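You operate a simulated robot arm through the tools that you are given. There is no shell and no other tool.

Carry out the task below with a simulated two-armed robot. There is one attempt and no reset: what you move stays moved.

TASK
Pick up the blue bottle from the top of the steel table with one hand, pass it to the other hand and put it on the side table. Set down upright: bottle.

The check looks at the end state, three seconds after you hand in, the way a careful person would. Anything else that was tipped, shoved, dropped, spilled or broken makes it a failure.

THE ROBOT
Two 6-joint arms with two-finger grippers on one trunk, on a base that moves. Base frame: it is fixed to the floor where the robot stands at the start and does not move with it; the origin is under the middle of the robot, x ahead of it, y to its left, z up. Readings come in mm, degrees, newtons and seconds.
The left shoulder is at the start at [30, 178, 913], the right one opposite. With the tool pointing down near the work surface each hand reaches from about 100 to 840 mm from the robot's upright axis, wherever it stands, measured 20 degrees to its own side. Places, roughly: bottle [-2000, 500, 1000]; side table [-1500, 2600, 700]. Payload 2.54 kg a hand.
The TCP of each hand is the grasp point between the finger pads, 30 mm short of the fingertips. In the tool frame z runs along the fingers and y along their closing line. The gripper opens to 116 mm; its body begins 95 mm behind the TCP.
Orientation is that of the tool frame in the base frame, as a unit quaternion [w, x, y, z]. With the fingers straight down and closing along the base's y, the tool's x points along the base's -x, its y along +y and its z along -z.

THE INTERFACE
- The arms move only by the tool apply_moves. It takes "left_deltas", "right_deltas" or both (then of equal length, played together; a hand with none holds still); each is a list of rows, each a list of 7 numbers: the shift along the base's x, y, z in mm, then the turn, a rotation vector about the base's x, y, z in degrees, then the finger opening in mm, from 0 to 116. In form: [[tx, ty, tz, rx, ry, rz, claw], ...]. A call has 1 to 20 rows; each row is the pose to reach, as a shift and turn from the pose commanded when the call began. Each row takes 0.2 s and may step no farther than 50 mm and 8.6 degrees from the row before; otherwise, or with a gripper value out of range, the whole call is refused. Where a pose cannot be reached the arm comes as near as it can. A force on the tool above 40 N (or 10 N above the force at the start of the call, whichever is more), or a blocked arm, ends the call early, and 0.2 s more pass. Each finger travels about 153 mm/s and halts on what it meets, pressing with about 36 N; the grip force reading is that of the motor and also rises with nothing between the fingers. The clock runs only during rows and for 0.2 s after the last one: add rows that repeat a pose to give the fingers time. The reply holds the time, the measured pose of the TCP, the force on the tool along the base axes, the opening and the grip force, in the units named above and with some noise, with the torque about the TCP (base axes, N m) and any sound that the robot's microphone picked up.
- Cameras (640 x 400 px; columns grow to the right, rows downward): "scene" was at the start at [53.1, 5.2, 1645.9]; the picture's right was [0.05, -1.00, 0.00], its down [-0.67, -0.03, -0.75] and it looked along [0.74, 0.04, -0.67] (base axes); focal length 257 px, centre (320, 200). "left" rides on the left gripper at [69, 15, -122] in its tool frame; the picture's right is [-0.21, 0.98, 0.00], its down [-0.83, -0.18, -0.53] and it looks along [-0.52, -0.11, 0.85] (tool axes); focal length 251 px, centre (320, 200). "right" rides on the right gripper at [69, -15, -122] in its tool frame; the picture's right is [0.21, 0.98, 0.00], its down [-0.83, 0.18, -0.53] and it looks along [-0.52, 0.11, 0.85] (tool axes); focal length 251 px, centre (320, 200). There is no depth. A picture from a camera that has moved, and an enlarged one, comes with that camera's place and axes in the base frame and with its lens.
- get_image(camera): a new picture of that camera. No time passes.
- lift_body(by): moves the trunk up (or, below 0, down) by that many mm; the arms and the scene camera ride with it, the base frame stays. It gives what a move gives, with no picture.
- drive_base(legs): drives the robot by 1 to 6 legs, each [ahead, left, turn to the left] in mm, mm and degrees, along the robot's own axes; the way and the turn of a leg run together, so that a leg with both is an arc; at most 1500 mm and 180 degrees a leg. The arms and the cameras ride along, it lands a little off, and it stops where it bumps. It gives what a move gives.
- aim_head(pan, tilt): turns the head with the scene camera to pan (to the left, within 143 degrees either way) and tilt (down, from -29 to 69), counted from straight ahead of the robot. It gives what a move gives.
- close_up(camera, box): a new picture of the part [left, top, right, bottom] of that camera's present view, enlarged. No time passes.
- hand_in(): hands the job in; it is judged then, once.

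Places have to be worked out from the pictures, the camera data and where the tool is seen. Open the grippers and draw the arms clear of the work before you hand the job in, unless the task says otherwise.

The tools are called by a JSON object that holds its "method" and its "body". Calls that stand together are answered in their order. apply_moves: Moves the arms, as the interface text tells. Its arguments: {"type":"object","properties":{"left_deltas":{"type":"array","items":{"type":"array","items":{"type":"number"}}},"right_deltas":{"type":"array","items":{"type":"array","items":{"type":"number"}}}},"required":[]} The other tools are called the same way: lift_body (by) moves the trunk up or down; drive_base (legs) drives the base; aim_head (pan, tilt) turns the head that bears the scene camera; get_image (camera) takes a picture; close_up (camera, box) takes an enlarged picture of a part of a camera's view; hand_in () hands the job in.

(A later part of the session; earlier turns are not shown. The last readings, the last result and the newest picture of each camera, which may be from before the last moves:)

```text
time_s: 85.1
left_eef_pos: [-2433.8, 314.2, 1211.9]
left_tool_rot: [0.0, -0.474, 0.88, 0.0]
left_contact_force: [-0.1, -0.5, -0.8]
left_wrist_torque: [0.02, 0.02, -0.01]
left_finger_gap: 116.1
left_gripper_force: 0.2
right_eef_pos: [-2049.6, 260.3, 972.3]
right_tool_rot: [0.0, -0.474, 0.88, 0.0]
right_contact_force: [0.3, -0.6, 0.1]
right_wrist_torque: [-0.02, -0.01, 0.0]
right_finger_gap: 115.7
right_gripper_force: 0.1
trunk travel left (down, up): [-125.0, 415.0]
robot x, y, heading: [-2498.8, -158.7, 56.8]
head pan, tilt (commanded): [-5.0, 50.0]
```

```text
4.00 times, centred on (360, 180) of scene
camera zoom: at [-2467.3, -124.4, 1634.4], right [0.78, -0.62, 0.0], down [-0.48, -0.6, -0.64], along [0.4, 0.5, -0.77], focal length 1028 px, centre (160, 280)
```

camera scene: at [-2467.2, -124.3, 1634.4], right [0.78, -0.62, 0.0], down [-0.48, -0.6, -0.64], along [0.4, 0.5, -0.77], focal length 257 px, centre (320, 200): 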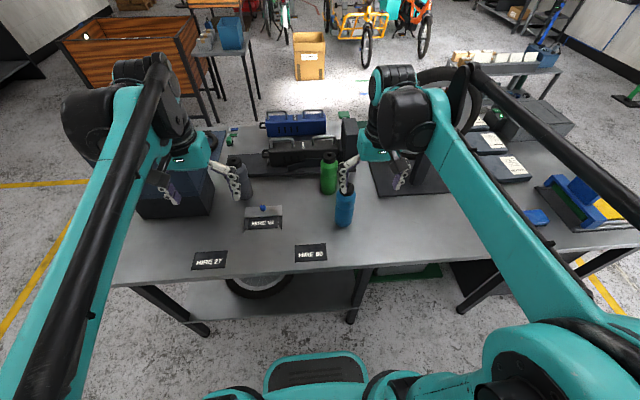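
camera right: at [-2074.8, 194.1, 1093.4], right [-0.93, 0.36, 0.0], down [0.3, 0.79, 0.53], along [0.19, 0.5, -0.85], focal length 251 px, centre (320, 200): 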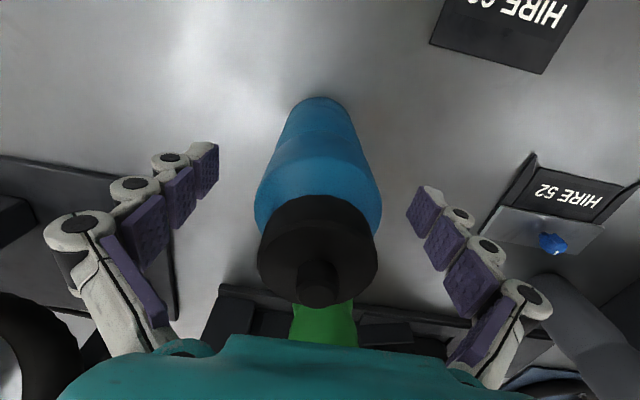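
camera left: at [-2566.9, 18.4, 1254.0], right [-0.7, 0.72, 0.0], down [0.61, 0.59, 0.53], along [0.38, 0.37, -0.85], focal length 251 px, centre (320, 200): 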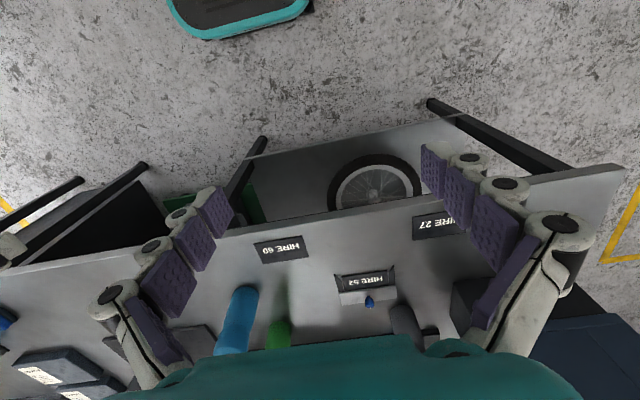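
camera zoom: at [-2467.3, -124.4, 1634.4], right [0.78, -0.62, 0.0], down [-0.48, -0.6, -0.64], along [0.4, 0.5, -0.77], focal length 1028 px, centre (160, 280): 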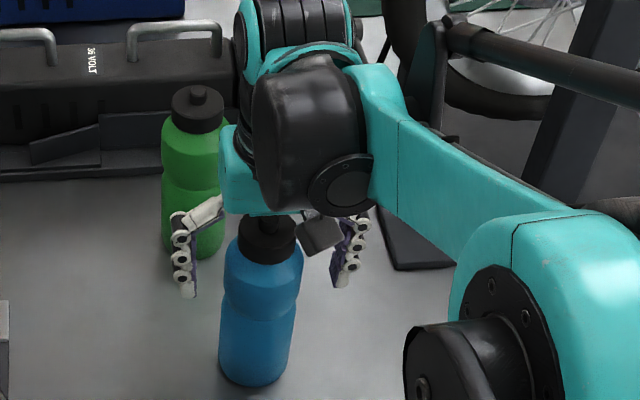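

The fingers straddle the bottle evenly. I close the right gripper and hold the pose while the fingers settle.

{"method": "apply_moves", "body": {"right_deltas": [[0, 0, 0, 0, 0, 0, 90], [0, 0, 0, 0, 0, 0, 70], [0, 0, 0, 0, 0, 0, 50], [0, 0, 0, 0, 0, 0, 40], [0, 0, 0, 0, 0, 0, 40]]}}

{"method": "get_image", "body": {"camera": "right"}}

```text
time_s: 86.3
left_eef_pos: [-2434.0, 315.3, 1212.3]
left_tool_rot: [0.001, -0.474, 0.881, 0.001]
left_contact_force: [0.5, -0.1, -0.6]
left_wrist_torque: [0.02, -0.03, 0.02]
left_finger_gap: 115.9
left_gripper_force: 0.0
right_eef_pos: [-2050.8, 258.7, 972.0]
right_tool_rot: [0.001, -0.474, 0.88, 0.001]
right_contact_force: [-0.4, 0.7, 2.5]
right_wrist_torque: [0.0, 0.01, -0.04]
right_finger_gap: 64.8
right_gripper_force: 36.1
trunk travel left (down, up): [-125.0, 415.0]
robot x, y, heading: [-2496.3, -157.5, 56.5]
head pan, tilt (commanded): [-5.0, 50.0]
```

```text
taken
camera right: at [-2074.7, 194.2, 1093.7], right [-0.93, 0.36, 0.0], down [0.3, 0.79, 0.53], along [0.19, 0.5, -0.85], focal length 251 px, centre (320, 200)
```

right: 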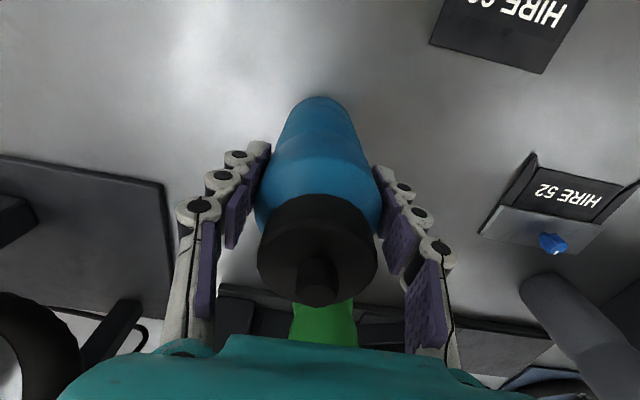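

The fingers stopped at a 64.8 mm gap with 36 N, so the bottle is gripped. I lift it straight up.

{"method": "apply_moves", "body": {"right_deltas": [[0, 0, 15, 0, 0, 0, 40], [0, 0, 40, 0, 0, 0, 40], [0, 0, 75, 0, 0, 0, 40], [0, 0, 110, 0, 0, 0, 40], [0, 0, 150, 0, 0, 0, 40], [0, 0, 190, 0, 0, 0, 40], [0, 0, 220, 0, 0, 0, 40], [0, 0, 220, 0, 0, 0, 40]]}}

{"method": "get_image", "body": {"camera": "scene"}}

{"method": "get_image", "body": {"camera": "right"}}

```text
time_s: 88.1
left_eef_pos: [-2433.2, 314.7, 1210.2]
left_tool_rot: [-0.001, -0.474, 0.88, 0.0]
left_contact_force: [-1.0, 1.0, -0.1]
left_wrist_torque: [0.0, 0.01, 0.01]
left_finger_gap: 116.0
left_gripper_force: 0.1
right_eef_pos: [-2048.6, 260.8, 1193.4]
right_tool_rot: [0.0, -0.474, 0.881, 0.0]
right_contact_force: [0.0, 0.2, 0.4]
right_wrist_torque: [0.01, 0.0, -0.02]
right_finger_gap: 64.5
right_gripper_force: 35.9
trunk travel left (down, up): [-125.0, 415.0]
robot x, y, heading: [-2497.9, -158.5, 56.4]
head pan, tilt (commanded): [-5.0, 50.0]
```

```text
taken
camera scene: at [-2466.8, -123.9, 1634.3], right [0.78, -0.62, 0.0], down [-0.48, -0.6, -0.64], along [0.4, 0.5, -0.77], focal length 257 px, centre (320, 200)
```

scene: 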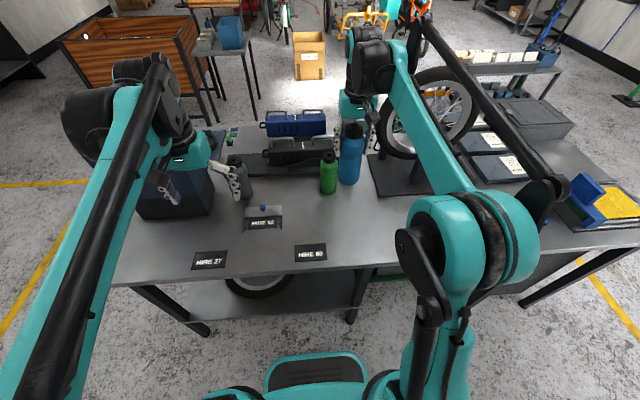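

```text
taken
camera right: at [-2073.1, 195.5, 1314.7], right [-0.93, 0.36, 0.0], down [0.3, 0.79, 0.53], along [0.19, 0.5, -0.85], focal length 251 px, centre (320, 200)
```

right: 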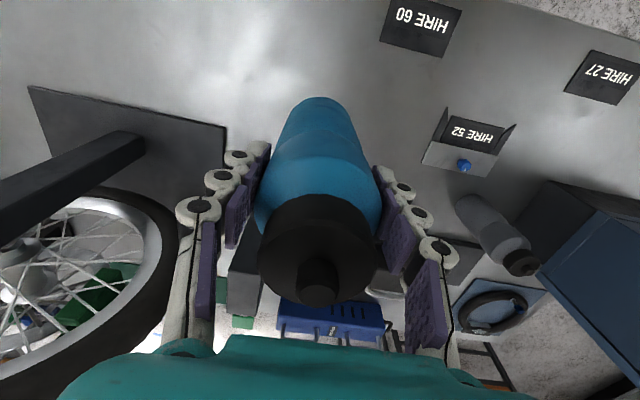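

The bottle is up and held firmly. I back the base away from the table so the hand-over happens over free floor.

{"method": "drive_base", "body": {"legs": [[-400, 0, 0]]}}

{"method": "aim_head", "body": {"pan": 0, "tilt": 40}}

{"method": "get_image", "body": {"camera": "scene"}}

```text
time_s: 90.6
left_eef_pos: [-2647.9, -12.4, 1210.8]
left_tool_rot: [0.001, -0.473, 0.881, 0.001]
left_contact_force: [-1.0, -0.9, -0.3]
left_wrist_torque: [0.01, -0.01, 0.01]
left_finger_gap: 115.9
left_gripper_force: 0.0
right_eef_pos: [-2263.8, -67.7, 1193.0]
right_tool_rot: [0.0, -0.473, 0.881, 0.0]
right_contact_force: [-0.5, -0.6, -0.9]
right_wrist_torque: [0.0, -0.02, -0.01]
right_finger_gap: 64.6
right_gripper_force: 35.9
trunk travel left (down, up): [-125.0, 415.0]
robot x, y, heading: [-2717.0, -487.4, 56.4]
head pan, tilt (commanded): [-5.0, 50.0]
```

```text
time_s: 91.3
left_eef_pos: [-2647.9, -11.2, 1210.1]
left_tool_rot: [0.0, -0.474, 0.881, 0.0]
left_contact_force: [-0.2, -0.4, -0.2]
left_wrist_torque: [0.0, 0.01, 0.03]
left_finger_gap: 115.9
left_gripper_force: 0.1
right_eef_pos: [-2264.2, -66.2, 1192.6]
right_tool_rot: [0.0, -0.473, 0.881, -0.001]
right_contact_force: [-0.2, 0.3, -0.8]
right_wrist_torque: [-0.02, 0.01, -0.04]
right_finger_gap: 64.6
right_gripper_force: 35.9
trunk travel left (down, up): [-125.0, 415.0]
robot x, y, heading: [-2714.3, -489.2, 56.3]
head pan, tilt (commanded): [0.0, 40.0]
```

```text
taken
camera scene: at [-2683.6, -440.0, 1648.5], right [0.83, -0.55, 0.0], down [-0.36, -0.54, -0.77], along [0.42, 0.64, -0.64], focal length 257 px, centre (320, 200)
```

scene: 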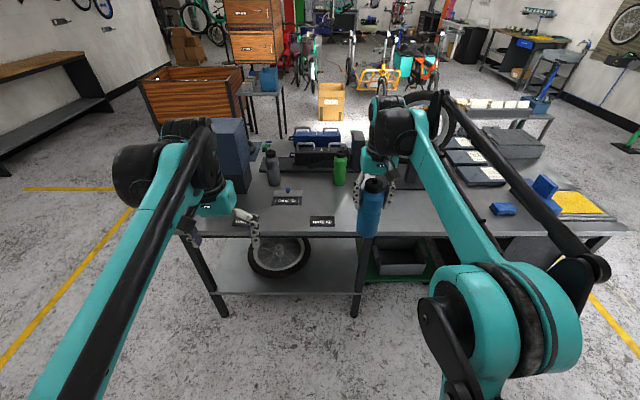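

The robot is clear of the table. Next I tilt the left hand 60° forward in free space, so it can grip the bottle's lower body from the robot's side beneath the right hand.

{"method": "apply_moves", "body": {"left_deltas": [[3.3, -1.3, -7.5, 6.25, -4.15, 0, 116], [6.6, -2.6, -15, 12.5, -8.3, 0, 116], [9.9, -3.9, -22.5, 18.75, -12.45, 0, 116], [13.2, -5.2, -30, 25, -16.6, 0, 116], [16.5, -6.5, -37.5, 31.25, -20.75, 0, 116], [19.8, -7.8, -45, 37.5, -24.9, 0, 116], [23.1, -9.1, -52.5, 43.75, -29.05, 0, 116], [26.6, -10.5, -60, 50, -33.2, 0, 116], [26.6, -10.5, -60, 50, -33.2, 0, 116]]}}

{"method": "get_image", "body": {"camera": "scene"}}

{"method": "get_image", "body": {"camera": "left"}}

```text
time_s: 93.3
left_eef_pos: [-2621.6, -21.5, 1150.2]
left_tool_rot: [0.441, -0.41, 0.762, 0.237]
left_contact_force: [-0.1, 0.4, -0.5]
left_wrist_torque: [0.02, -0.04, -0.01]
left_finger_gap: 115.7
left_gripper_force: 0.2
right_eef_pos: [-2262.7, -66.8, 1192.4]
right_tool_rot: [0.0, -0.473, 0.881, 0.001]
right_contact_force: [0.1, 0.4, -1.2]
right_wrist_torque: [-0.03, -0.02, -0.01]
right_finger_gap: 64.7
right_gripper_force: 36.0
trunk travel left (down, up): [-125.0, 415.0]
robot x, y, heading: [-2711.3, -487.6, 56.7]
head pan, tilt (commanded): [0.0, 40.0]
```

```text
taken
camera scene: at [-2683.6, -440.1, 1648.5], right [0.83, -0.55, 0.0], down [-0.36, -0.54, -0.77], along [0.42, 0.64, -0.64], focal length 257 px, centre (320, 200)
```

scene: 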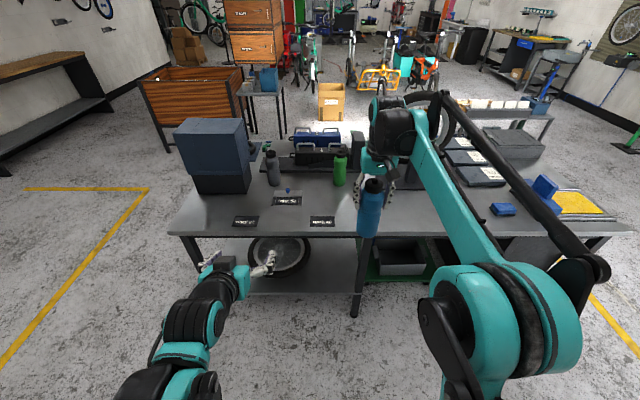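

```text
taken
camera left: at [-2711.8, -130.8, 1151.1], right [-0.76, 0.63, 0.18], down [0.12, -0.14, 0.98], along [0.64, 0.76, 0.03], focal length 251 px, centre (320, 200)
```

left: 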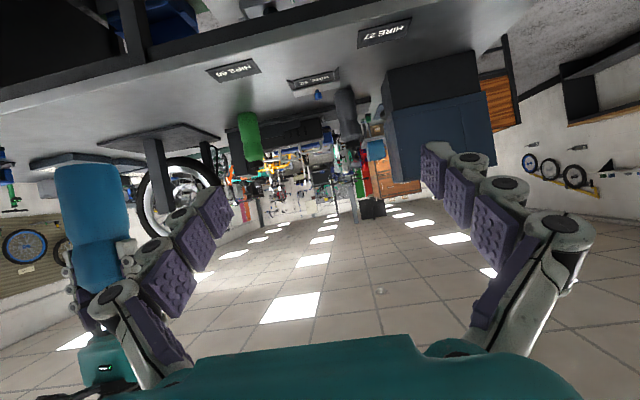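

The left hand reached the tilted pose. I bring the right hand with the bottle to the middle, and yaw the left hand 20° inward to a pre-approach point 140 mm back along its finger axis.

{"method": "apply_moves", "body": {"left_deltas": [[0, 0, 0, 0, 0, -6.7, 116], [0, 0, 0, 0, 0, -13.4, 116], [0, 0, 0, 0, 0, -20, 116], [33, -17, -1, 0, 0, -20, 116], [67, -34, -2, 0, 0, -20, 116], [100, -51, -4, 0, 0, -20, 116], [133.6, -68.5, -5, 0, 0, -20, 116], [133.6, -68.5, -5, 0, 0, -20, 116]], "right_deltas": [[-32, 12, -11, 0, 0, 0, 40], [-64, 25, -22, 0, 0, 0, 40], [-96, 37, -33, 0, 0, 0, 40], [-127, 49, -43, 0, 0, 0, 40], [-127, 49, -43, 0, 0, 0, 40], [-127, 49, -43, 0, 0, 0, 40], [-127, 49, -43, 0, 0, 0, 40], [-127, 49, -43, 0, 0, 0, 40]]}}

{"method": "get_image", "body": {"camera": "scene"}}

{"method": "get_image", "body": {"camera": "left"}}

{"method": "get_image", "body": {"camera": "right"}}

```text
time_s: 95.1
left_eef_pos: [-2490.1, -90.6, 1145.0]
left_tool_rot: [0.475, -0.272, 0.822, 0.157]
left_contact_force: [-0.1, 0.0, 0.1]
left_wrist_torque: [0.03, -0.02, -0.06]
left_finger_gap: 116.0
left_gripper_force: 0.0
right_eef_pos: [-2389.3, -18.0, 1150.4]
right_tool_rot: [0.0, -0.473, 0.881, 0.0]
right_contact_force: [-1.0, 0.3, -1.7]
right_wrist_torque: [0.04, -0.02, -0.01]
right_finger_gap: 64.4
right_gripper_force: 35.7
trunk travel left (down, up): [-125.0, 415.0]
robot x, y, heading: [-2709.9, -486.7, 56.8]
head pan, tilt (commanded): [0.0, 40.0]
```

```text
taken
camera scene: at [-2684.6, -440.4, 1648.6], right [0.83, -0.55, 0.0], down [-0.35, -0.54, -0.77], along [0.42, 0.64, -0.64], focal length 257 px, centre (320, 200)
```

scene: 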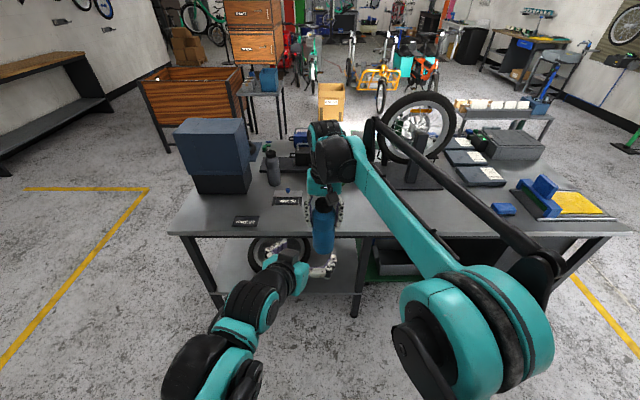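

```text
taken
camera left: at [-2612.0, -162.9, 1145.4], right [-0.49, 0.85, 0.18], down [0.07, -0.18, 0.98], along [0.87, 0.5, 0.03], focal length 251 px, centre (320, 200)
```

left: 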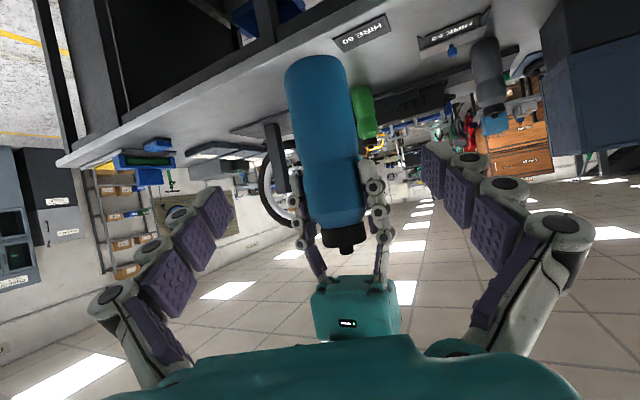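

```text
taken
camera right: at [-2414.9, -82.6, 1271.5], right [-0.93, 0.36, 0.0], down [0.3, 0.79, 0.53], along [0.19, 0.5, -0.85], focal length 251 px, centre (320, 200)
```

right: 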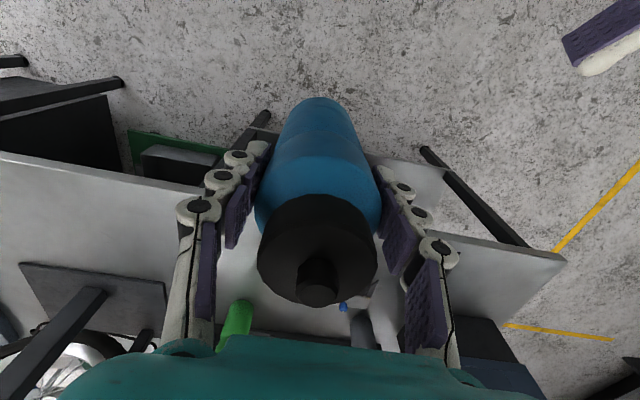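

In the left (inverted) view the bottle's lower body is at x≈322 at the row where the TCP will end (≈124), so the approach line is centred. I advance the left hand 140 mm along its finger axis.

{"method": "apply_moves", "body": {"left_deltas": [[20.9, 15.4, -15, 0, 0, 0, 116], [41.8, 30.8, -30, 0, 0, 0, 116], [62.7, 46.3, -45, 0, 0, 0, 116], [83, 61, -59.5, 0, 0, 0, 116], [98.5, 72.5, -70, 0, 0, 0, 116], [98.5, 72.5, -70, 0, 0, 0, 116]]}}

{"method": "get_image", "body": {"camera": "left"}}

{"method": "get_image", "body": {"camera": "right"}}

{"method": "close_up", "body": {"camera": "scene", "box": [240, 150, 400, 300]}}

```text
time_s: 96.5
left_eef_pos: [-2390.0, -18.6, 1076.0]
left_tool_rot: [0.475, -0.271, 0.822, 0.156]
left_contact_force: [-0.5, -0.2, -0.2]
left_wrist_torque: [0.01, 0.02, 0.01]
left_finger_gap: 116.2
left_gripper_force: 0.0
right_eef_pos: [-2390.3, -17.0, 1150.2]
right_tool_rot: [0.0, -0.473, 0.881, -0.001]
right_contact_force: [-0.1, -0.7, -0.9]
right_wrist_torque: [-0.04, 0.02, 0.01]
right_finger_gap: 64.2
right_gripper_force: 35.7
trunk travel left (down, up): [-125.0, 415.0]
robot x, y, heading: [-2715.1, -483.6, 56.4]
head pan, tilt (commanded): [0.0, 40.0]
```

```text
taken
camera left: at [-2512.0, -89.7, 1075.9], right [-0.49, 0.85, 0.19], down [0.07, -0.18, 0.98], along [0.87, 0.5, 0.03], focal length 251 px, centre (320, 200)
```

left: 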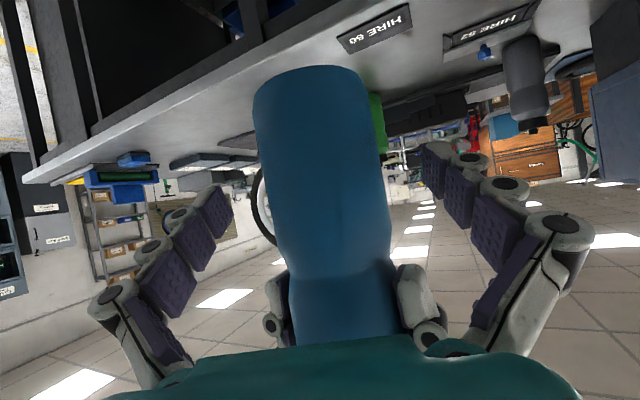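

```text
taken
camera right: at [-2414.8, -82.8, 1271.6], right [-0.93, 0.36, 0.0], down [0.3, 0.79, 0.53], along [0.19, 0.5, -0.85], focal length 251 px, centre (320, 200)
```

right: 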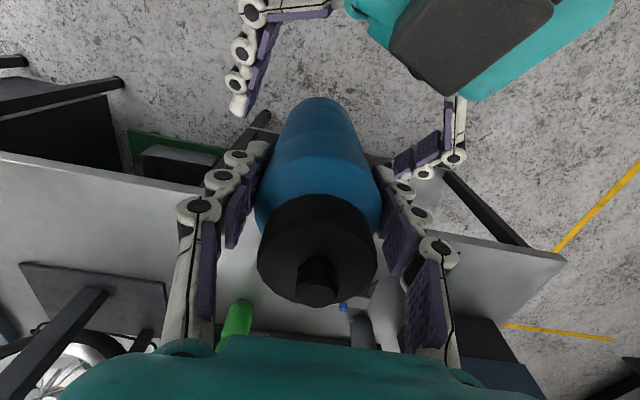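

```text
2.67 times, centred on (320, 225) of scene
camera zoom: at [-2684.4, -440.6, 1648.6], right [0.83, -0.55, 0.0], down [-0.35, -0.54, -0.77], along [0.42, 0.64, -0.64], focal length 686 px, centre (320, 133)
```

zoom: 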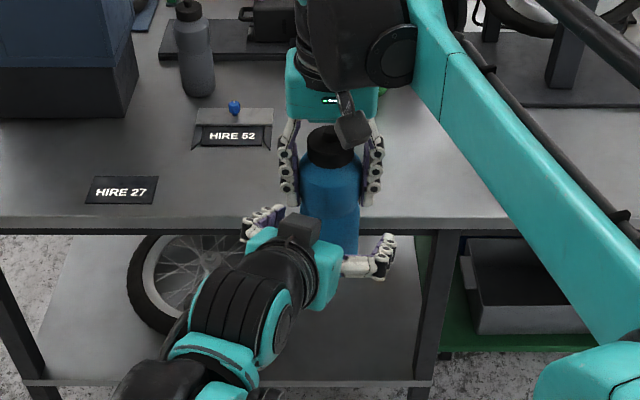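

The left fingers flank the lower body, centred (bottle edges ≈262 and 380 around 320), with the right fingers well above. I close the left gripper.

{"method": "apply_moves", "body": {"left_deltas": [[0, 0, 0, 0, 0, 0, 90], [0, 0, 0, 0, 0, 0, 70], [0, 0, 0, 0, 0, 0, 50], [0, 0, 0, 0, 0, 0, 40], [0, 0, 0, 0, 0, 0, 40]]}}

{"method": "get_image", "body": {"camera": "left"}}

{"method": "get_image", "body": {"camera": "right"}}

```text
time_s: 97.7
left_eef_pos: [-2390.3, -18.2, 1075.0]
left_tool_rot: [0.475, -0.272, 0.822, 0.156]
left_contact_force: [-16.5, 10.4, 4.6]
left_wrist_torque: [-0.01, -0.45, 0.3]
left_finger_gap: 63.9
left_gripper_force: 36.3
right_eef_pos: [-2388.1, -17.1, 1150.1]
right_tool_rot: [0.001, -0.473, 0.881, -0.001]
right_contact_force: [16.2, -11.7, -5.9]
right_wrist_torque: [-0.8, -0.78, -0.27]
right_finger_gap: 64.4
right_gripper_force: 36.3
trunk travel left (down, up): [-125.0, 415.0]
robot x, y, heading: [-2714.7, -488.9, 56.7]
head pan, tilt (commanded): [0.0, 40.0]
```

```text
taken
camera left: at [-2512.1, -89.1, 1075.9], right [-0.5, 0.85, 0.19], down [0.07, -0.18, 0.98], along [0.87, 0.5, 0.03], focal length 251 px, centre (320, 200)
```

left: 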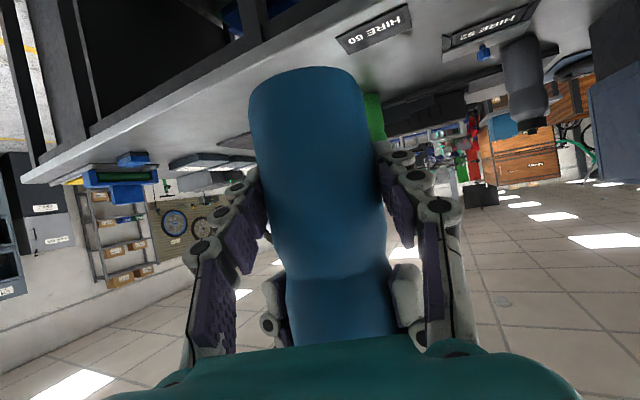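

```text
taken
camera right: at [-2413.5, -82.8, 1271.3], right [-0.93, 0.36, 0.0], down [0.3, 0.79, 0.53], along [0.2, 0.5, -0.85], focal length 251 px, centre (320, 200)
```

right: 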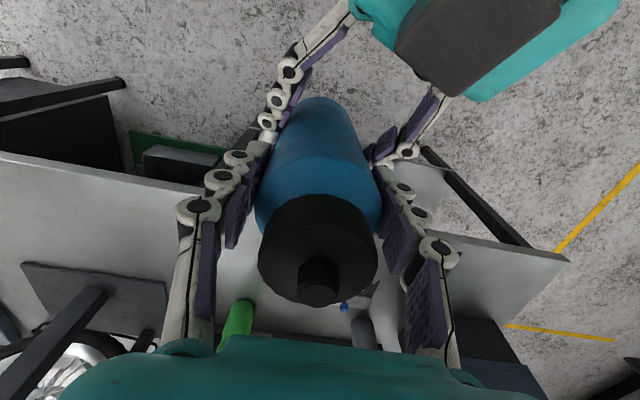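

Both hands hold the bottle, with about 20 N of strain between them across the left hand's closing line. I relax it by nudging the left hand a little the way it is pushed before letting go with the right.

{"method": "apply_moves", "body": {"left_deltas": [[-1, 0.7, 0, 0, 0, 0, 40], [-1.5, 1, 0, 0, 0, 0, 40], [-1.5, 1, 0, 0, 0, 0, 40]]}}

```text
time_s: 98.5
left_eef_pos: [-2390.0, -18.3, 1075.0]
left_tool_rot: [0.475, -0.272, 0.822, 0.156]
left_contact_force: [-10.9, 14.1, -2.5]
left_wrist_torque: [-0.19, -0.07, 0.25]
left_finger_gap: 63.9
left_gripper_force: 35.5
right_eef_pos: [-2388.9, -17.5, 1149.9]
right_tool_rot: [0.0, -0.474, 0.881, 0.0]
right_contact_force: [11.0, -13.1, 2.8]
right_wrist_torque: [-0.8, -0.74, -0.23]
right_finger_gap: 64.7
right_gripper_force: 36.0
trunk travel left (down, up): [-125.0, 415.0]
robot x, y, heading: [-2714.0, -490.0, 56.4]
head pan, tilt (commanded): [0.0, 40.0]
```

The strain is lower and the left grip is firm at 36 N. I open the right gripper and then raise it straight up off the bottle.

{"method": "apply_moves", "body": {"right_deltas": [[0, 0, 0, 0, 0, 0, 75], [0, 0, 0, 0, 0, 0, 100], [0, 0, 0, 0, 0, 0, 110], [0, 0, 0, 0, 0, 0, 110]]}}

{"method": "get_image", "body": {"camera": "right"}}

```text
time_s: 99.5
left_eef_pos: [-2392.4, -16.4, 1076.0]
left_tool_rot: [0.475, -0.272, 0.822, 0.156]
left_contact_force: [0.8, 0.2, 0.3]
left_wrist_torque: [0.01, 0.0, -0.01]
left_finger_gap: 63.7
left_gripper_force: 35.9
right_eef_pos: [-2389.5, -17.7, 1149.7]
right_tool_rot: [0.0, -0.473, 0.881, 0.0]
right_contact_force: [0.0, -1.2, -0.5]
right_wrist_torque: [-0.01, -0.02, 0.01]
right_finger_gap: 110.2
right_gripper_force: 0.1
trunk travel left (down, up): [-125.0, 415.0]
robot x, y, heading: [-2713.1, -489.6, 56.6]
head pan, tilt (commanded): [0.0, 40.0]
```

```text
taken
camera right: at [-2414.3, -82.4, 1271.3], right [-0.93, 0.36, 0.0], down [0.3, 0.79, 0.53], along [0.19, 0.5, -0.85], focal length 251 px, centre (320, 200)
```

right: 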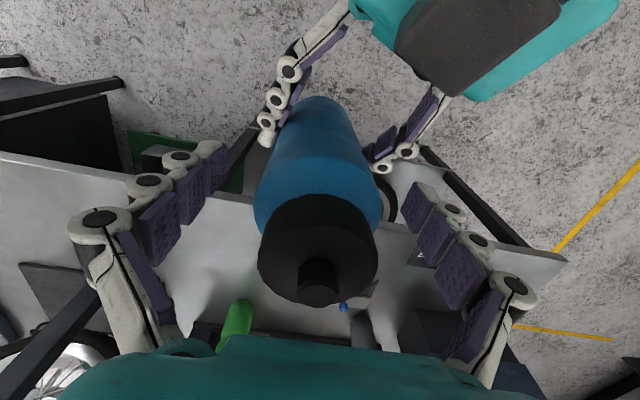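

The bottle now rests in the left hand only and did not shift. I raise the right hand clear and move it back to the right side.

{"method": "apply_moves", "body": {"right_deltas": [[0, 0, 40, 0, 0, 0, 110], [0, 0, 80, 0, 0, 0, 110], [0, 0, 120, 0, 0, 0, 110], [0, 0, 160, 0, 0, 0, 110], [36, -24, 160, 0, 0, 0, 110], [72, -48, 160, 0, 0, 0, 110], [108, -72, 160, 0, 0, 0, 110], [144, -96, 150, 0, 0, 0, 110], [144, -96, 150, 0, 0, 0, 110]]}}

{"method": "get_image", "body": {"camera": "scene"}}

{"method": "get_image", "body": {"camera": "left"}}

```text
time_s: 101.5
left_eef_pos: [-2390.3, -17.8, 1075.5]
left_tool_rot: [0.475, -0.271, 0.823, 0.155]
left_contact_force: [0.9, -0.4, -0.2]
left_wrist_torque: [-0.02, 0.01, -0.04]
left_finger_gap: 63.8
left_gripper_force: 35.8
right_eef_pos: [-2248.1, -111.2, 1299.3]
right_tool_rot: [0.0, -0.474, 0.881, 0.0]
right_contact_force: [-0.1, 0.2, -0.2]
right_wrist_torque: [0.02, -0.03, -0.01]
right_finger_gap: 110.0
right_gripper_force: 0.1
trunk travel left (down, up): [-125.0, 415.0]
robot x, y, heading: [-2714.4, -484.4, 56.6]
head pan, tilt (commanded): [0.0, 40.0]
```

```text
taken
camera scene: at [-2684.5, -439.7, 1648.5], right [0.83, -0.55, 0.0], down [-0.35, -0.54, -0.77], along [0.42, 0.64, -0.64], focal length 257 px, centre (320, 200)
```

scene: 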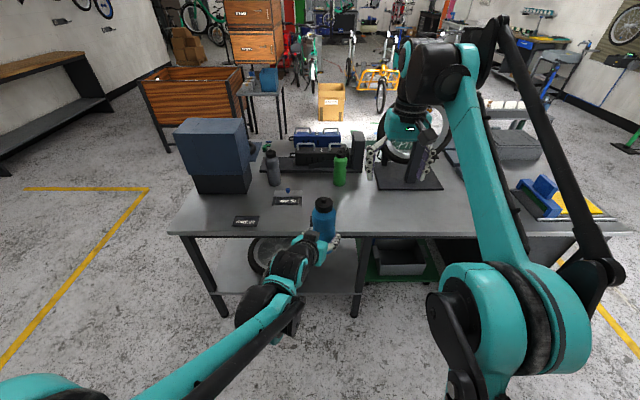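

```text
taken
camera left: at [-2513.6, -88.4, 1076.1], right [-0.49, 0.85, 0.18], down [0.07, -0.17, 0.98], along [0.87, 0.5, 0.03], focal length 251 px, centre (320, 200)
```

left: 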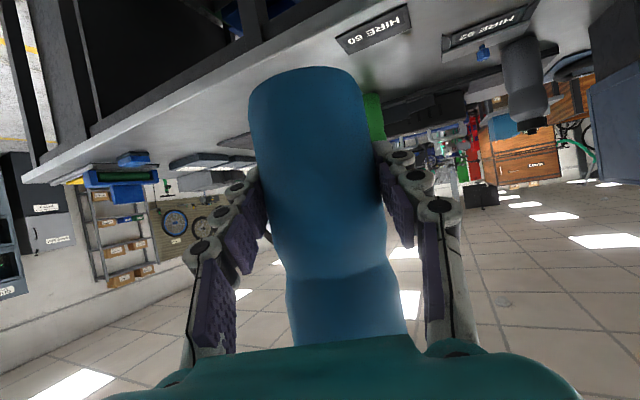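

The left hand holds the bottle upright and the right hand is clear. I now retrace the route: slide left past the table end first.

{"method": "drive_base", "body": {"legs": [[0, 1410, 0]]}}

{"method": "get_image", "body": {"camera": "scene"}}

```text
time_s: 108.5
left_eef_pos: [-3554.6, 757.7, 1076.2]
left_tool_rot: [0.475, -0.27, 0.823, 0.155]
left_contact_force: [-0.2, 0.0, 0.4]
left_wrist_torque: [0.02, -0.01, 0.01]
left_finger_gap: 63.6
left_gripper_force: 35.8
right_eef_pos: [-3411.4, 661.8, 1300.1]
right_tool_rot: [0.0, -0.472, 0.882, 0.001]
right_contact_force: [0.2, -0.2, 0.3]
right_wrist_torque: [-0.01, 0.0, -0.01]
right_finger_gap: 109.8
right_gripper_force: 0.0
trunk travel left (down, up): [-125.0, 415.0]
robot x, y, heading: [-3884.6, 287.0, 56.2]
head pan, tilt (commanded): [0.0, 40.0]
```

```text
taken
camera scene: at [-3849.3, 335.2, 1648.5], right [0.83, -0.56, 0.0], down [-0.36, -0.53, -0.77], along [0.43, 0.64, -0.64], focal length 257 px, centre (320, 200)
```

scene: 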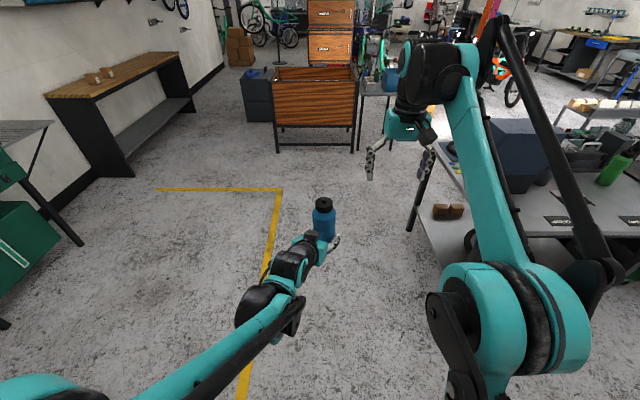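

The robot is past the table end with free floor ahead. I drive forward between the table end and the taped zone.

{"method": "drive_base", "body": {"legs": [[1050, 60, 0], [1000, 0, 0]]}}

{"method": "aim_head", "body": {"pan": -40, "tilt": 40}}

{"method": "get_image", "body": {"camera": "scene"}}

```text
time_s: 118.7
left_eef_pos: [-2459.7, 2490.0, 1074.7]
left_tool_rot: [0.475, -0.269, 0.823, 0.155]
left_contact_force: [-0.3, 0.2, 0.4]
left_wrist_torque: [0.01, -0.02, -0.05]
left_finger_gap: 63.6
left_gripper_force: 36.4
right_eef_pos: [-2318.0, 2395.0, 1299.0]
right_tool_rot: [0.0, -0.47, 0.883, 0.0]
right_contact_force: [-0.3, -0.3, 0.4]
right_wrist_torque: [-0.03, 0.0, 0.0]
right_finger_gap: 110.1
right_gripper_force: 0.1
trunk travel left (down, up): [-125.0, 415.0]
robot x, y, heading: [-2787.8, 2023.5, 56.0]
head pan, tilt (commanded): [0.0, 40.0]
```

```text
time_s: 119.7
left_eef_pos: [-2460.1, 2488.9, 1075.1]
left_tool_rot: [0.476, -0.268, 0.823, 0.154]
left_contact_force: [-0.1, 0.0, 0.7]
left_wrist_torque: [-0.01, 0.01, 0.02]
left_finger_gap: 63.8
left_gripper_force: 36.3
right_eef_pos: [-2318.5, 2394.1, 1299.3]
right_tool_rot: [0.0, -0.469, 0.883, 0.0]
right_contact_force: [0.0, -0.3, 0.1]
right_wrist_torque: [0.01, 0.0, -0.03]
right_finger_gap: 110.0
right_gripper_force: 0.0
trunk travel left (down, up): [-125.0, 415.0]
robot x, y, heading: [-2783.4, 2023.6, 56.0]
head pan, tilt (commanded): [-40.0, 40.0]
```

```text
taken
camera scene: at [-2722.2, 2022.2, 1648.5], right [0.28, -0.96, 0.0], down [-0.62, -0.18, -0.77], along [0.74, 0.21, -0.64], focal length 257 px, centre (320, 200)
```

scene: 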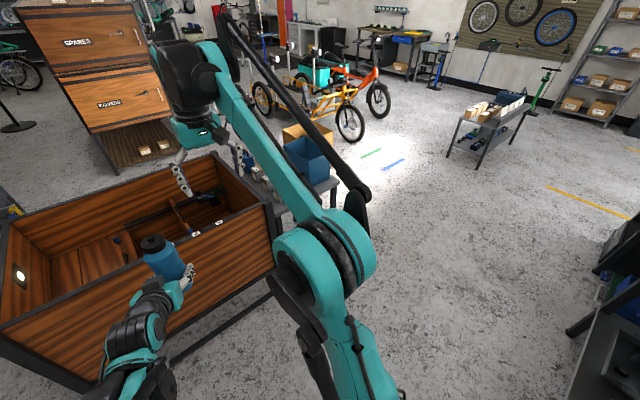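

The crate and side table are to my front right, with the bottle held about 300 mm short of the crate. I slide right along the corridor between the steel table and the crate.

{"method": "drive_base", "body": {"legs": [[80, -800, 0.6], [0, -800, 0]]}}

{"method": "aim_head", "body": {"pan": 20, "tilt": 35}}

{"method": "get_image", "body": {"camera": "scene"}}

```text
time_s: 127.9
left_eef_pos: [-1093.7, 1698.9, 1075.7]
left_tool_rot: [0.474, -0.275, 0.821, 0.159]
left_contact_force: [-0.2, -0.4, 0.2]
left_wrist_torque: [-0.03, 0.03, 0.01]
left_finger_gap: 63.8
left_gripper_force: 36.1
right_eef_pos: [-949.7, 1606.4, 1298.2]
right_tool_rot: [0.0, -0.479, 0.878, 0.0]
right_contact_force: [0.1, -0.5, 0.4]
right_wrist_torque: [-0.02, 0.01, -0.01]
right_finger_gap: 110.1
right_gripper_force: 0.1
trunk travel left (down, up): [-125.0, 415.0]
robot x, y, heading: [-1414.1, 1227.7, 57.0]
head pan, tilt (commanded): [-40.0, 40.0]
```

```text
time_s: 129.2
left_eef_pos: [-1093.6, 1699.5, 1075.5]
left_tool_rot: [0.475, -0.275, 0.821, 0.159]
left_contact_force: [0.1, 0.1, 0.3]
left_wrist_torque: [0.01, -0.03, -0.03]
left_finger_gap: 63.4
left_gripper_force: 36.2
right_eef_pos: [-950.1, 1606.5, 1300.1]
right_tool_rot: [-0.001, -0.478, 0.878, 0.0]
right_contact_force: [-0.1, 0.6, -0.5]
right_wrist_torque: [0.03, -0.02, 0.01]
right_finger_gap: 110.1
right_gripper_force: 0.0
trunk travel left (down, up): [-125.0, 415.0]
robot x, y, heading: [-1411.1, 1225.6, 56.9]
head pan, tilt (commanded): [20.0, 35.0]
```

```text
taken
camera scene: at [-1408.9, 1287.8, 1656.1], right [0.97, -0.22, 0.0], down [-0.13, -0.56, -0.82], along [0.18, 0.8, -0.57], focal length 257 px, centre (320, 200)
```

scene: 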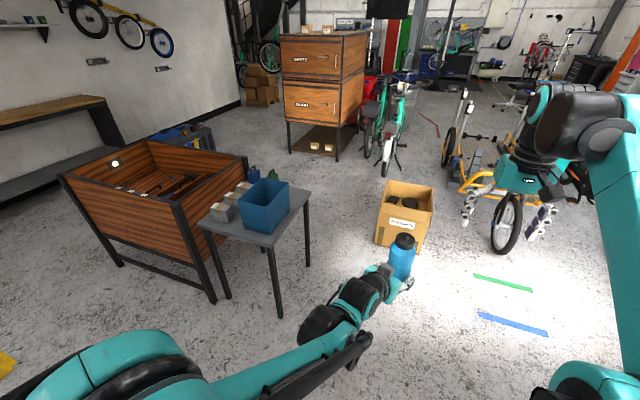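

I am at about u=1164 along the corridor, with the side table to the front left. I zoom in on it to find the free spot.

{"method": "close_up", "body": {"camera": "scene", "box": [180, 150, 340, 250]}}

```text
4.00 times, centred on (260, 200) of scene
camera zoom: at [-1408.9, 1287.8, 1656.1], right [0.97, -0.22, 0.0], down [-0.13, -0.56, -0.82], along [0.18, 0.8, -0.57], focal length 1028 px, centre (560, 200)
```

zoom: 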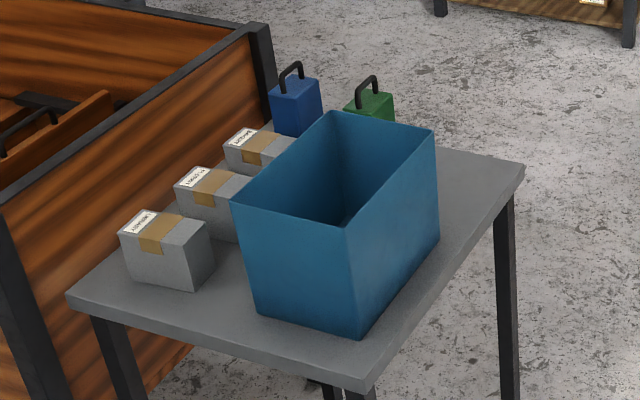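

The side table top is at z ≈ 702; the bin covers n≈1475–1710 there, leaving about 230 mm free near its right front corner around (-1269, 2705). I turn left to face the table's near edge and then slide right to line up with that spot.

{"method": "drive_base", "body": {"legs": [[0, 0, 89.7]]}}

{"method": "drive_base", "body": {"legs": [[0, -1230, 0]]}}

{"method": "aim_head", "body": {"pan": 0, "tilt": 45}}

{"method": "get_image", "body": {"camera": "scene"}}

```text
time_s: 133.4
left_eef_pos: [-1883.2, 1547.3, 1075.4]
left_tool_rot: [-0.225, 0.774, -0.389, -0.447]
left_contact_force: [0.4, 0.1, 0.2]
left_wrist_torque: [0.0, -0.03, 0.01]
left_finger_gap: 63.6
left_gripper_force: 36.3
right_eef_pos: [-1789.0, 1691.7, 1299.6]
right_tool_rot: [0.0, 0.958, -0.287, 0.0]
right_contact_force: [-0.7, 0.2, -0.5]
right_wrist_torque: [-0.02, -0.03, 0.03]
right_finger_gap: 109.8
right_gripper_force: 0.1
trunk travel left (down, up): [-125.0, 415.0]
robot x, y, heading: [-1416.4, 1223.6, 146.7]
head pan, tilt (commanded): [20.0, 35.0]
```

```text
time_s: 139.6
left_eef_pos: [-1201.1, 2576.2, 1075.2]
left_tool_rot: [-0.227, 0.772, -0.392, -0.445]
left_contact_force: [0.0, 0.9, 0.8]
left_wrist_torque: [-0.02, 0.0, 0.03]
left_finger_gap: 63.7
left_gripper_force: 36.0
right_eef_pos: [-1103.7, 2716.8, 1298.6]
right_tool_rot: [0.0, 0.957, -0.291, 0.0]
right_contact_force: [0.1, 0.4, -0.4]
right_wrist_torque: [0.02, 0.03, 0.01]
right_finger_gap: 110.0
right_gripper_force: 0.0
trunk travel left (down, up): [-125.0, 415.0]
robot x, y, heading: [-729.5, 2248.8, 146.4]
head pan, tilt (commanded): [20.0, 35.0]
```

```text
time_s: 140.4
left_eef_pos: [-1199.6, 2575.6, 1076.2]
left_tool_rot: [-0.227, 0.772, -0.392, -0.446]
left_contact_force: [-0.6, -0.2, -0.5]
left_wrist_torque: [-0.03, -0.01, -0.03]
left_finger_gap: 63.7
left_gripper_force: 35.8
right_eef_pos: [-1103.3, 2718.1, 1298.2]
right_tool_rot: [0.0, 0.957, -0.291, -0.001]
right_contact_force: [0.2, 0.6, -1.2]
right_wrist_torque: [0.01, 0.0, 0.02]
right_finger_gap: 110.1
right_gripper_force: 0.1
trunk travel left (down, up): [-125.0, 415.0]
robot x, y, heading: [-734.1, 2252.9, 145.9]
head pan, tilt (commanded): [0.0, 45.0]
```

```text
taken
camera scene: at [-775.5, 2279.8, 1641.3], right [0.56, 0.83, 0.0], down [0.59, -0.39, -0.71], along [-0.59, 0.39, -0.71], focal length 257 px, centre (320, 200)
```

scene: 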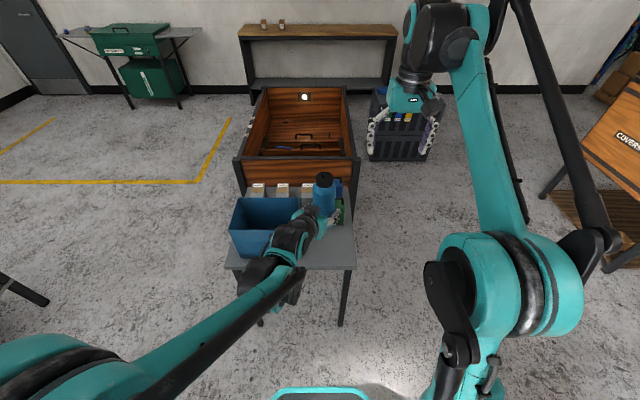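

The bottle is held just short of the table's near edge, roughly in line with the free part right of the bin. I zoom in to measure the free space.

{"method": "close_up", "body": {"camera": "scene", "box": [210, 160, 370, 280]}}

{"method": "get_image", "body": {"camera": "left"}}

{"method": "get_image", "body": {"camera": "right"}}

```text
3.33 times, centred on (290, 220) of scene
camera zoom: at [-775.5, 2279.8, 1641.3], right [0.56, 0.83, 0.0], down [0.59, -0.39, -0.71], along [-0.59, 0.39, -0.71], focal length 857 px, centre (420, 133)
```

zoom: 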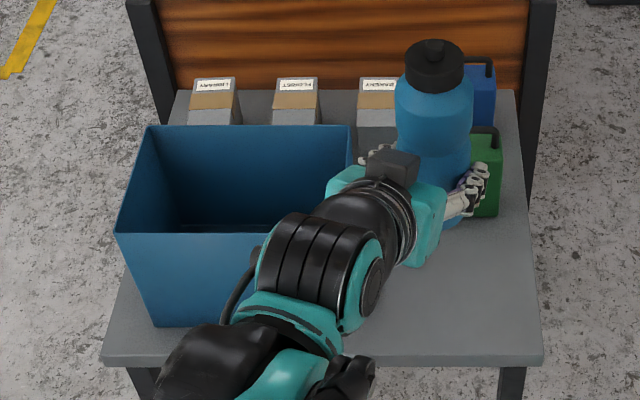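

```text
taken
camera left: at [-1129.9, 2453.1, 1076.2], right [-0.85, -0.49, 0.19], down [0.18, 0.07, 0.98], along [-0.49, 0.87, 0.03], focal length 251 px, centre (320, 200)
```

left: 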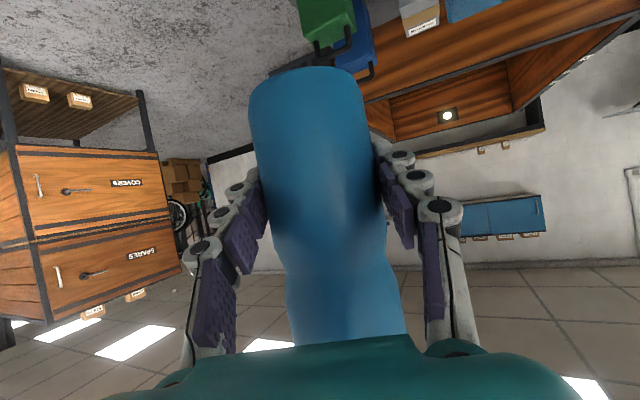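

```text
taken
camera right: at [-1038.3, 2692.8, 1420.2], right [-0.36, -0.93, 0.0], down [-0.79, 0.31, 0.53], along [-0.5, 0.2, -0.85], focal length 251 px, centre (320, 200)
```

right: 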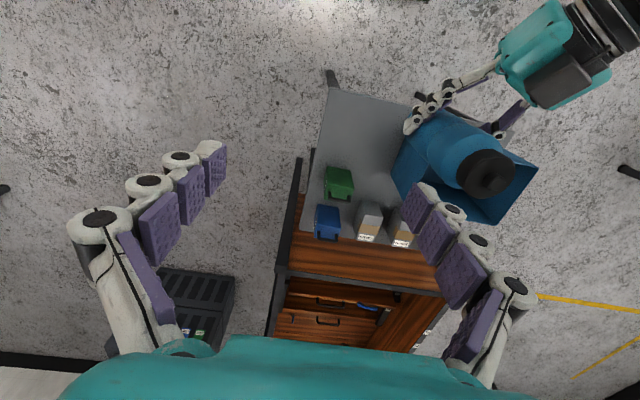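

Both the scene and right wrist cameras agree on the table's near right corner at about (-1149, 2704), with the green can ~220 mm behind the edge and the bin ~260 mm to its left. I aim to set the bottle at about (-1278, 2665), and move the base a little forward and right first.

{"method": "drive_base", "body": {"legs": [[112, -30, 0]]}}

{"method": "get_image", "body": {"camera": "scene"}}

{"method": "get_image", "body": {"camera": "right"}}

```text
time_s: 141.6
left_eef_pos: [-1277.2, 2664.3, 1074.4]
left_tool_rot: [-0.227, 0.773, -0.392, -0.445]
left_contact_force: [-1.2, 0.0, -1.6]
left_wrist_torque: [0.03, -0.01, 0.01]
left_finger_gap: 63.5
left_gripper_force: 36.0
right_eef_pos: [-1182.6, 2807.6, 1297.6]
right_tool_rot: [0.001, 0.956, -0.292, 0.001]
right_contact_force: [-0.5, 1.0, -0.8]
right_wrist_torque: [-0.06, -0.06, -0.02]
right_finger_gap: 109.9
right_gripper_force: 0.1
trunk travel left (down, up): [-125.0, 415.0]
robot x, y, heading: [-810.7, 2341.1, 146.2]
head pan, tilt (commanded): [0.0, 45.0]
```

```text
taken
camera scene: at [-854.0, 2369.1, 1641.2], right [0.56, 0.83, 0.0], down [0.59, -0.39, -0.71], along [-0.59, 0.39, -0.71], focal length 257 px, centre (320, 200)
```

scene: 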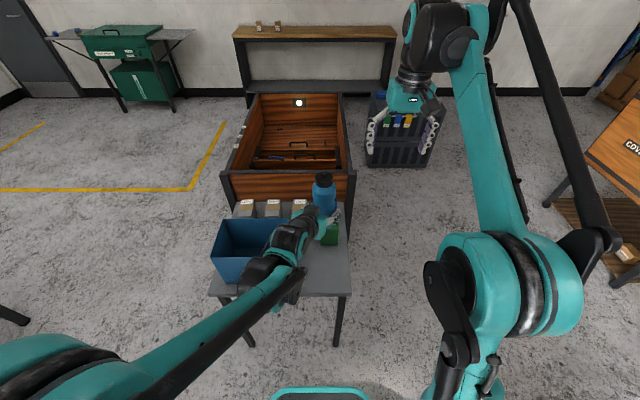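

```text
taken
camera right: at [-1116.2, 2782.3, 1419.4], right [-0.37, -0.93, 0.0], down [-0.79, 0.31, 0.53], along [-0.5, 0.2, -0.85], focal length 251 px, centre (320, 200)
```

right: 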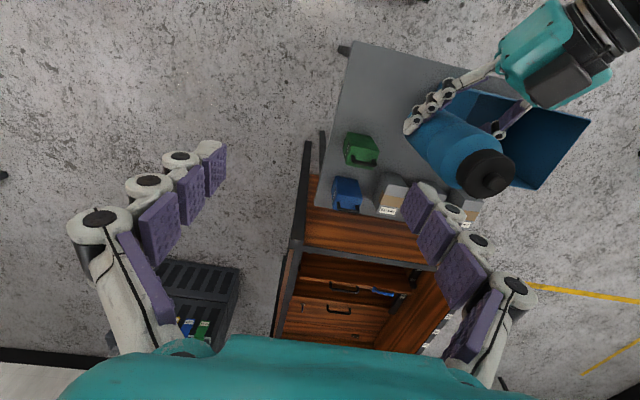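

The bottle is right over the chosen spot; to gain margin from the bin's flared rim I shift another 15 mm toward the table's right side while lowering to about 35 mm above the top.

{"method": "apply_moves", "body": {"left_deltas": [[4, 6, -30, 0, 0, 0, 40], [8, 12, -65, 0, 0, 0, 40], [8, 12, -100, 0, 0, 0, 40], [8, 12, -135, 0, 0, 0, 40], [8, 12, -170, 0, 0, 0, 40], [8, 12, -200, 0, 0, 0, 40], [8, 12, -230, 0, 0, 0, 40], [8, 12, -255, 0, 0, 0, 40], [8, 12, -255, 0, 0, 0, 40]]}}

{"method": "close_up", "body": {"camera": "scene", "box": [200, 170, 400, 310]}}

{"method": "get_image", "body": {"camera": "right"}}

{"method": "get_image", "body": {"camera": "left"}}

```text
time_s: 143.6
left_eef_pos: [-1304.6, 2720.9, 889.8]
left_tool_rot: [-0.226, 0.772, -0.392, -0.445]
left_contact_force: [0.0, 0.2, -1.9]
left_wrist_torque: [0.0, 0.01, -0.02]
left_finger_gap: 63.7
left_gripper_force: 35.9
left hand out of reach, approached as far as the arm can: row 5, 6, 7, 8, 9
right_eef_pos: [-1181.1, 2807.0, 1298.6]
right_tool_rot: [-0.001, 0.956, -0.292, 0.0]
right_contact_force: [0.2, 0.3, -0.7]
right_wrist_torque: [-0.02, -0.01, 0.0]
right_finger_gap: 110.0
right_gripper_force: 0.1
trunk travel left (down, up): [-125.0, 415.0]
robot x, y, heading: [-807.2, 2334.7, 146.2]
head pan, tilt (commanded): [0.0, 45.0]
```

```text
2.86 times, centred on (300, 240) of scene
camera zoom: at [-853.2, 2368.2, 1641.2], right [0.56, 0.83, 0.0], down [0.59, -0.39, -0.71], along [-0.59, 0.39, -0.71], focal length 735 px, centre (377, 86)
```

zoom: 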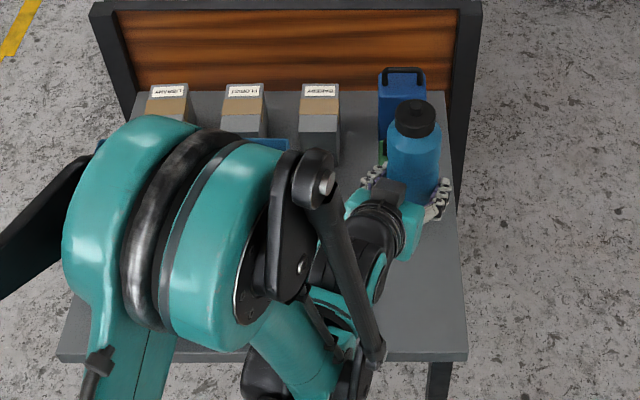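

```text
taken
camera right: at [-1115.5, 2781.5, 1419.8], right [-0.37, -0.93, 0.0], down [-0.79, 0.31, 0.53], along [-0.5, 0.2, -0.85], focal length 251 px, centre (320, 200)
```

right: 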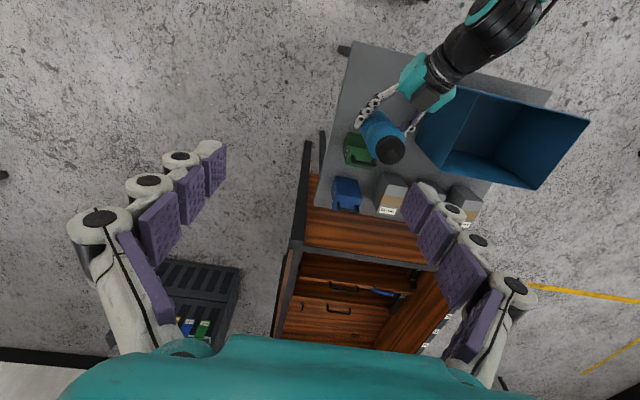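

```text
taken
camera left: at [-1233.9, 2599.5, 890.3], right [-0.85, -0.49, 0.18], down [0.17, 0.07, 0.98], along [-0.49, 0.87, 0.03], focal length 251 px, centre (320, 200)
```

left: 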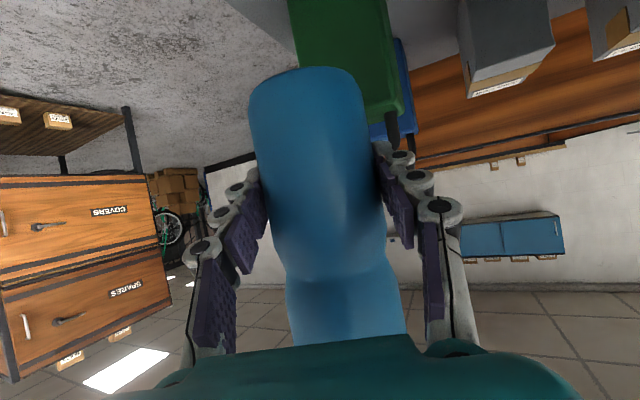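

The arm could not reach that low with this tilt and stopped at z ≈ 890, drifting forward about 55 mm; nothing was touched. I raise the hand again, then will lower the trunk and work farther out.

{"method": "apply_moves", "body": {"left_deltas": [[0, 0, 40, 0, 0, 0, 40], [0, 0, 80, 0, 0, 0, 40], [0, 0, 120, 0, 0, 0, 40], [0, 0, 160, 0, 0, 0, 40], [0, 0, 160, 0, 0, 0, 40]]}}

```text
time_s: 144.8
left_eef_pos: [-1302.8, 2723.8, 1047.9]
left_tool_rot: [-0.227, 0.772, -0.392, -0.446]
left_contact_force: [-0.4, 0.4, -1.1]
left_wrist_torque: [0.02, -0.03, -0.04]
left_finger_gap: 63.8
left_gripper_force: 35.9
right_eef_pos: [-1181.0, 2806.3, 1299.2]
right_tool_rot: [0.0, 0.957, -0.291, 0.0]
right_contact_force: [0.4, -0.2, 0.9]
right_wrist_torque: [0.0, -0.04, 0.03]
right_finger_gap: 110.1
right_gripper_force: 0.0
trunk travel left (down, up): [-125.0, 415.0]
robot x, y, heading: [-810.8, 2338.1, 146.0]
head pan, tilt (commanded): [0.0, 45.0]
```

The commanded pose follows the reached one, so control is clean again. I back the base 150 mm, then extend the arm forward and lower the trunk so the hand can get down to the table.

{"method": "drive_base", "body": {"legs": [[-150, 0, 0]]}}

{"method": "lift_body", "body": {"by": -125}}

{"method": "get_image", "body": {"camera": "scene"}}

```text
time_s: 146.2
left_eef_pos: [-1176.7, 2639.4, 1049.2]
left_tool_rot: [-0.227, 0.771, -0.393, -0.446]
left_contact_force: [0.4, -0.3, -0.3]
left_wrist_torque: [-0.02, 0.01, 0.02]
left_finger_gap: 64.0
left_gripper_force: 35.8
right_eef_pos: [-1054.5, 2722.7, 1298.2]
right_tool_rot: [0.001, 0.956, -0.293, 0.0]
right_contact_force: [0.4, -0.4, 0.0]
right_wrist_torque: [0.02, 0.09, 0.03]
right_finger_gap: 110.0
right_gripper_force: 0.0
trunk travel left (down, up): [-125.0, 415.0]
robot x, y, heading: [-680.4, 2253.1, 146.0]
head pan, tilt (commanded): [0.0, 45.0]
```

```text
time_s: 147.7
left_eef_pos: [-1177.2, 2640.4, 923.9]
left_tool_rot: [-0.227, 0.772, -0.393, -0.445]
left_contact_force: [1.1, 0.4, -0.7]
left_wrist_torque: [-0.01, -0.02, 0.02]
left_finger_gap: 63.8
left_gripper_force: 35.9
right_eef_pos: [-1055.2, 2724.3, 1174.6]
right_tool_rot: [0.0, 0.956, -0.293, 0.0]
right_contact_force: [0.1, 0.2, -0.2]
right_wrist_torque: [0.03, -0.01, 0.0]
right_finger_gap: 110.2
right_gripper_force: 0.1
trunk travel left (down, up): [0.0, 540.0]
robot x, y, heading: [-684.1, 2254.1, 146.3]
head pan, tilt (commanded): [0.0, 45.0]
```

```text
taken
camera scene: at [-728.1, 2284.0, 1516.4], right [0.56, 0.83, 0.0], down [0.59, -0.4, -0.71], along [-0.59, 0.4, -0.71], focal length 257 px, centre (320, 200)
```

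scene: 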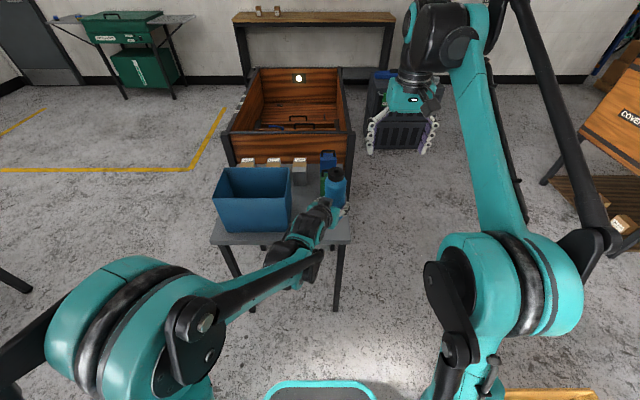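

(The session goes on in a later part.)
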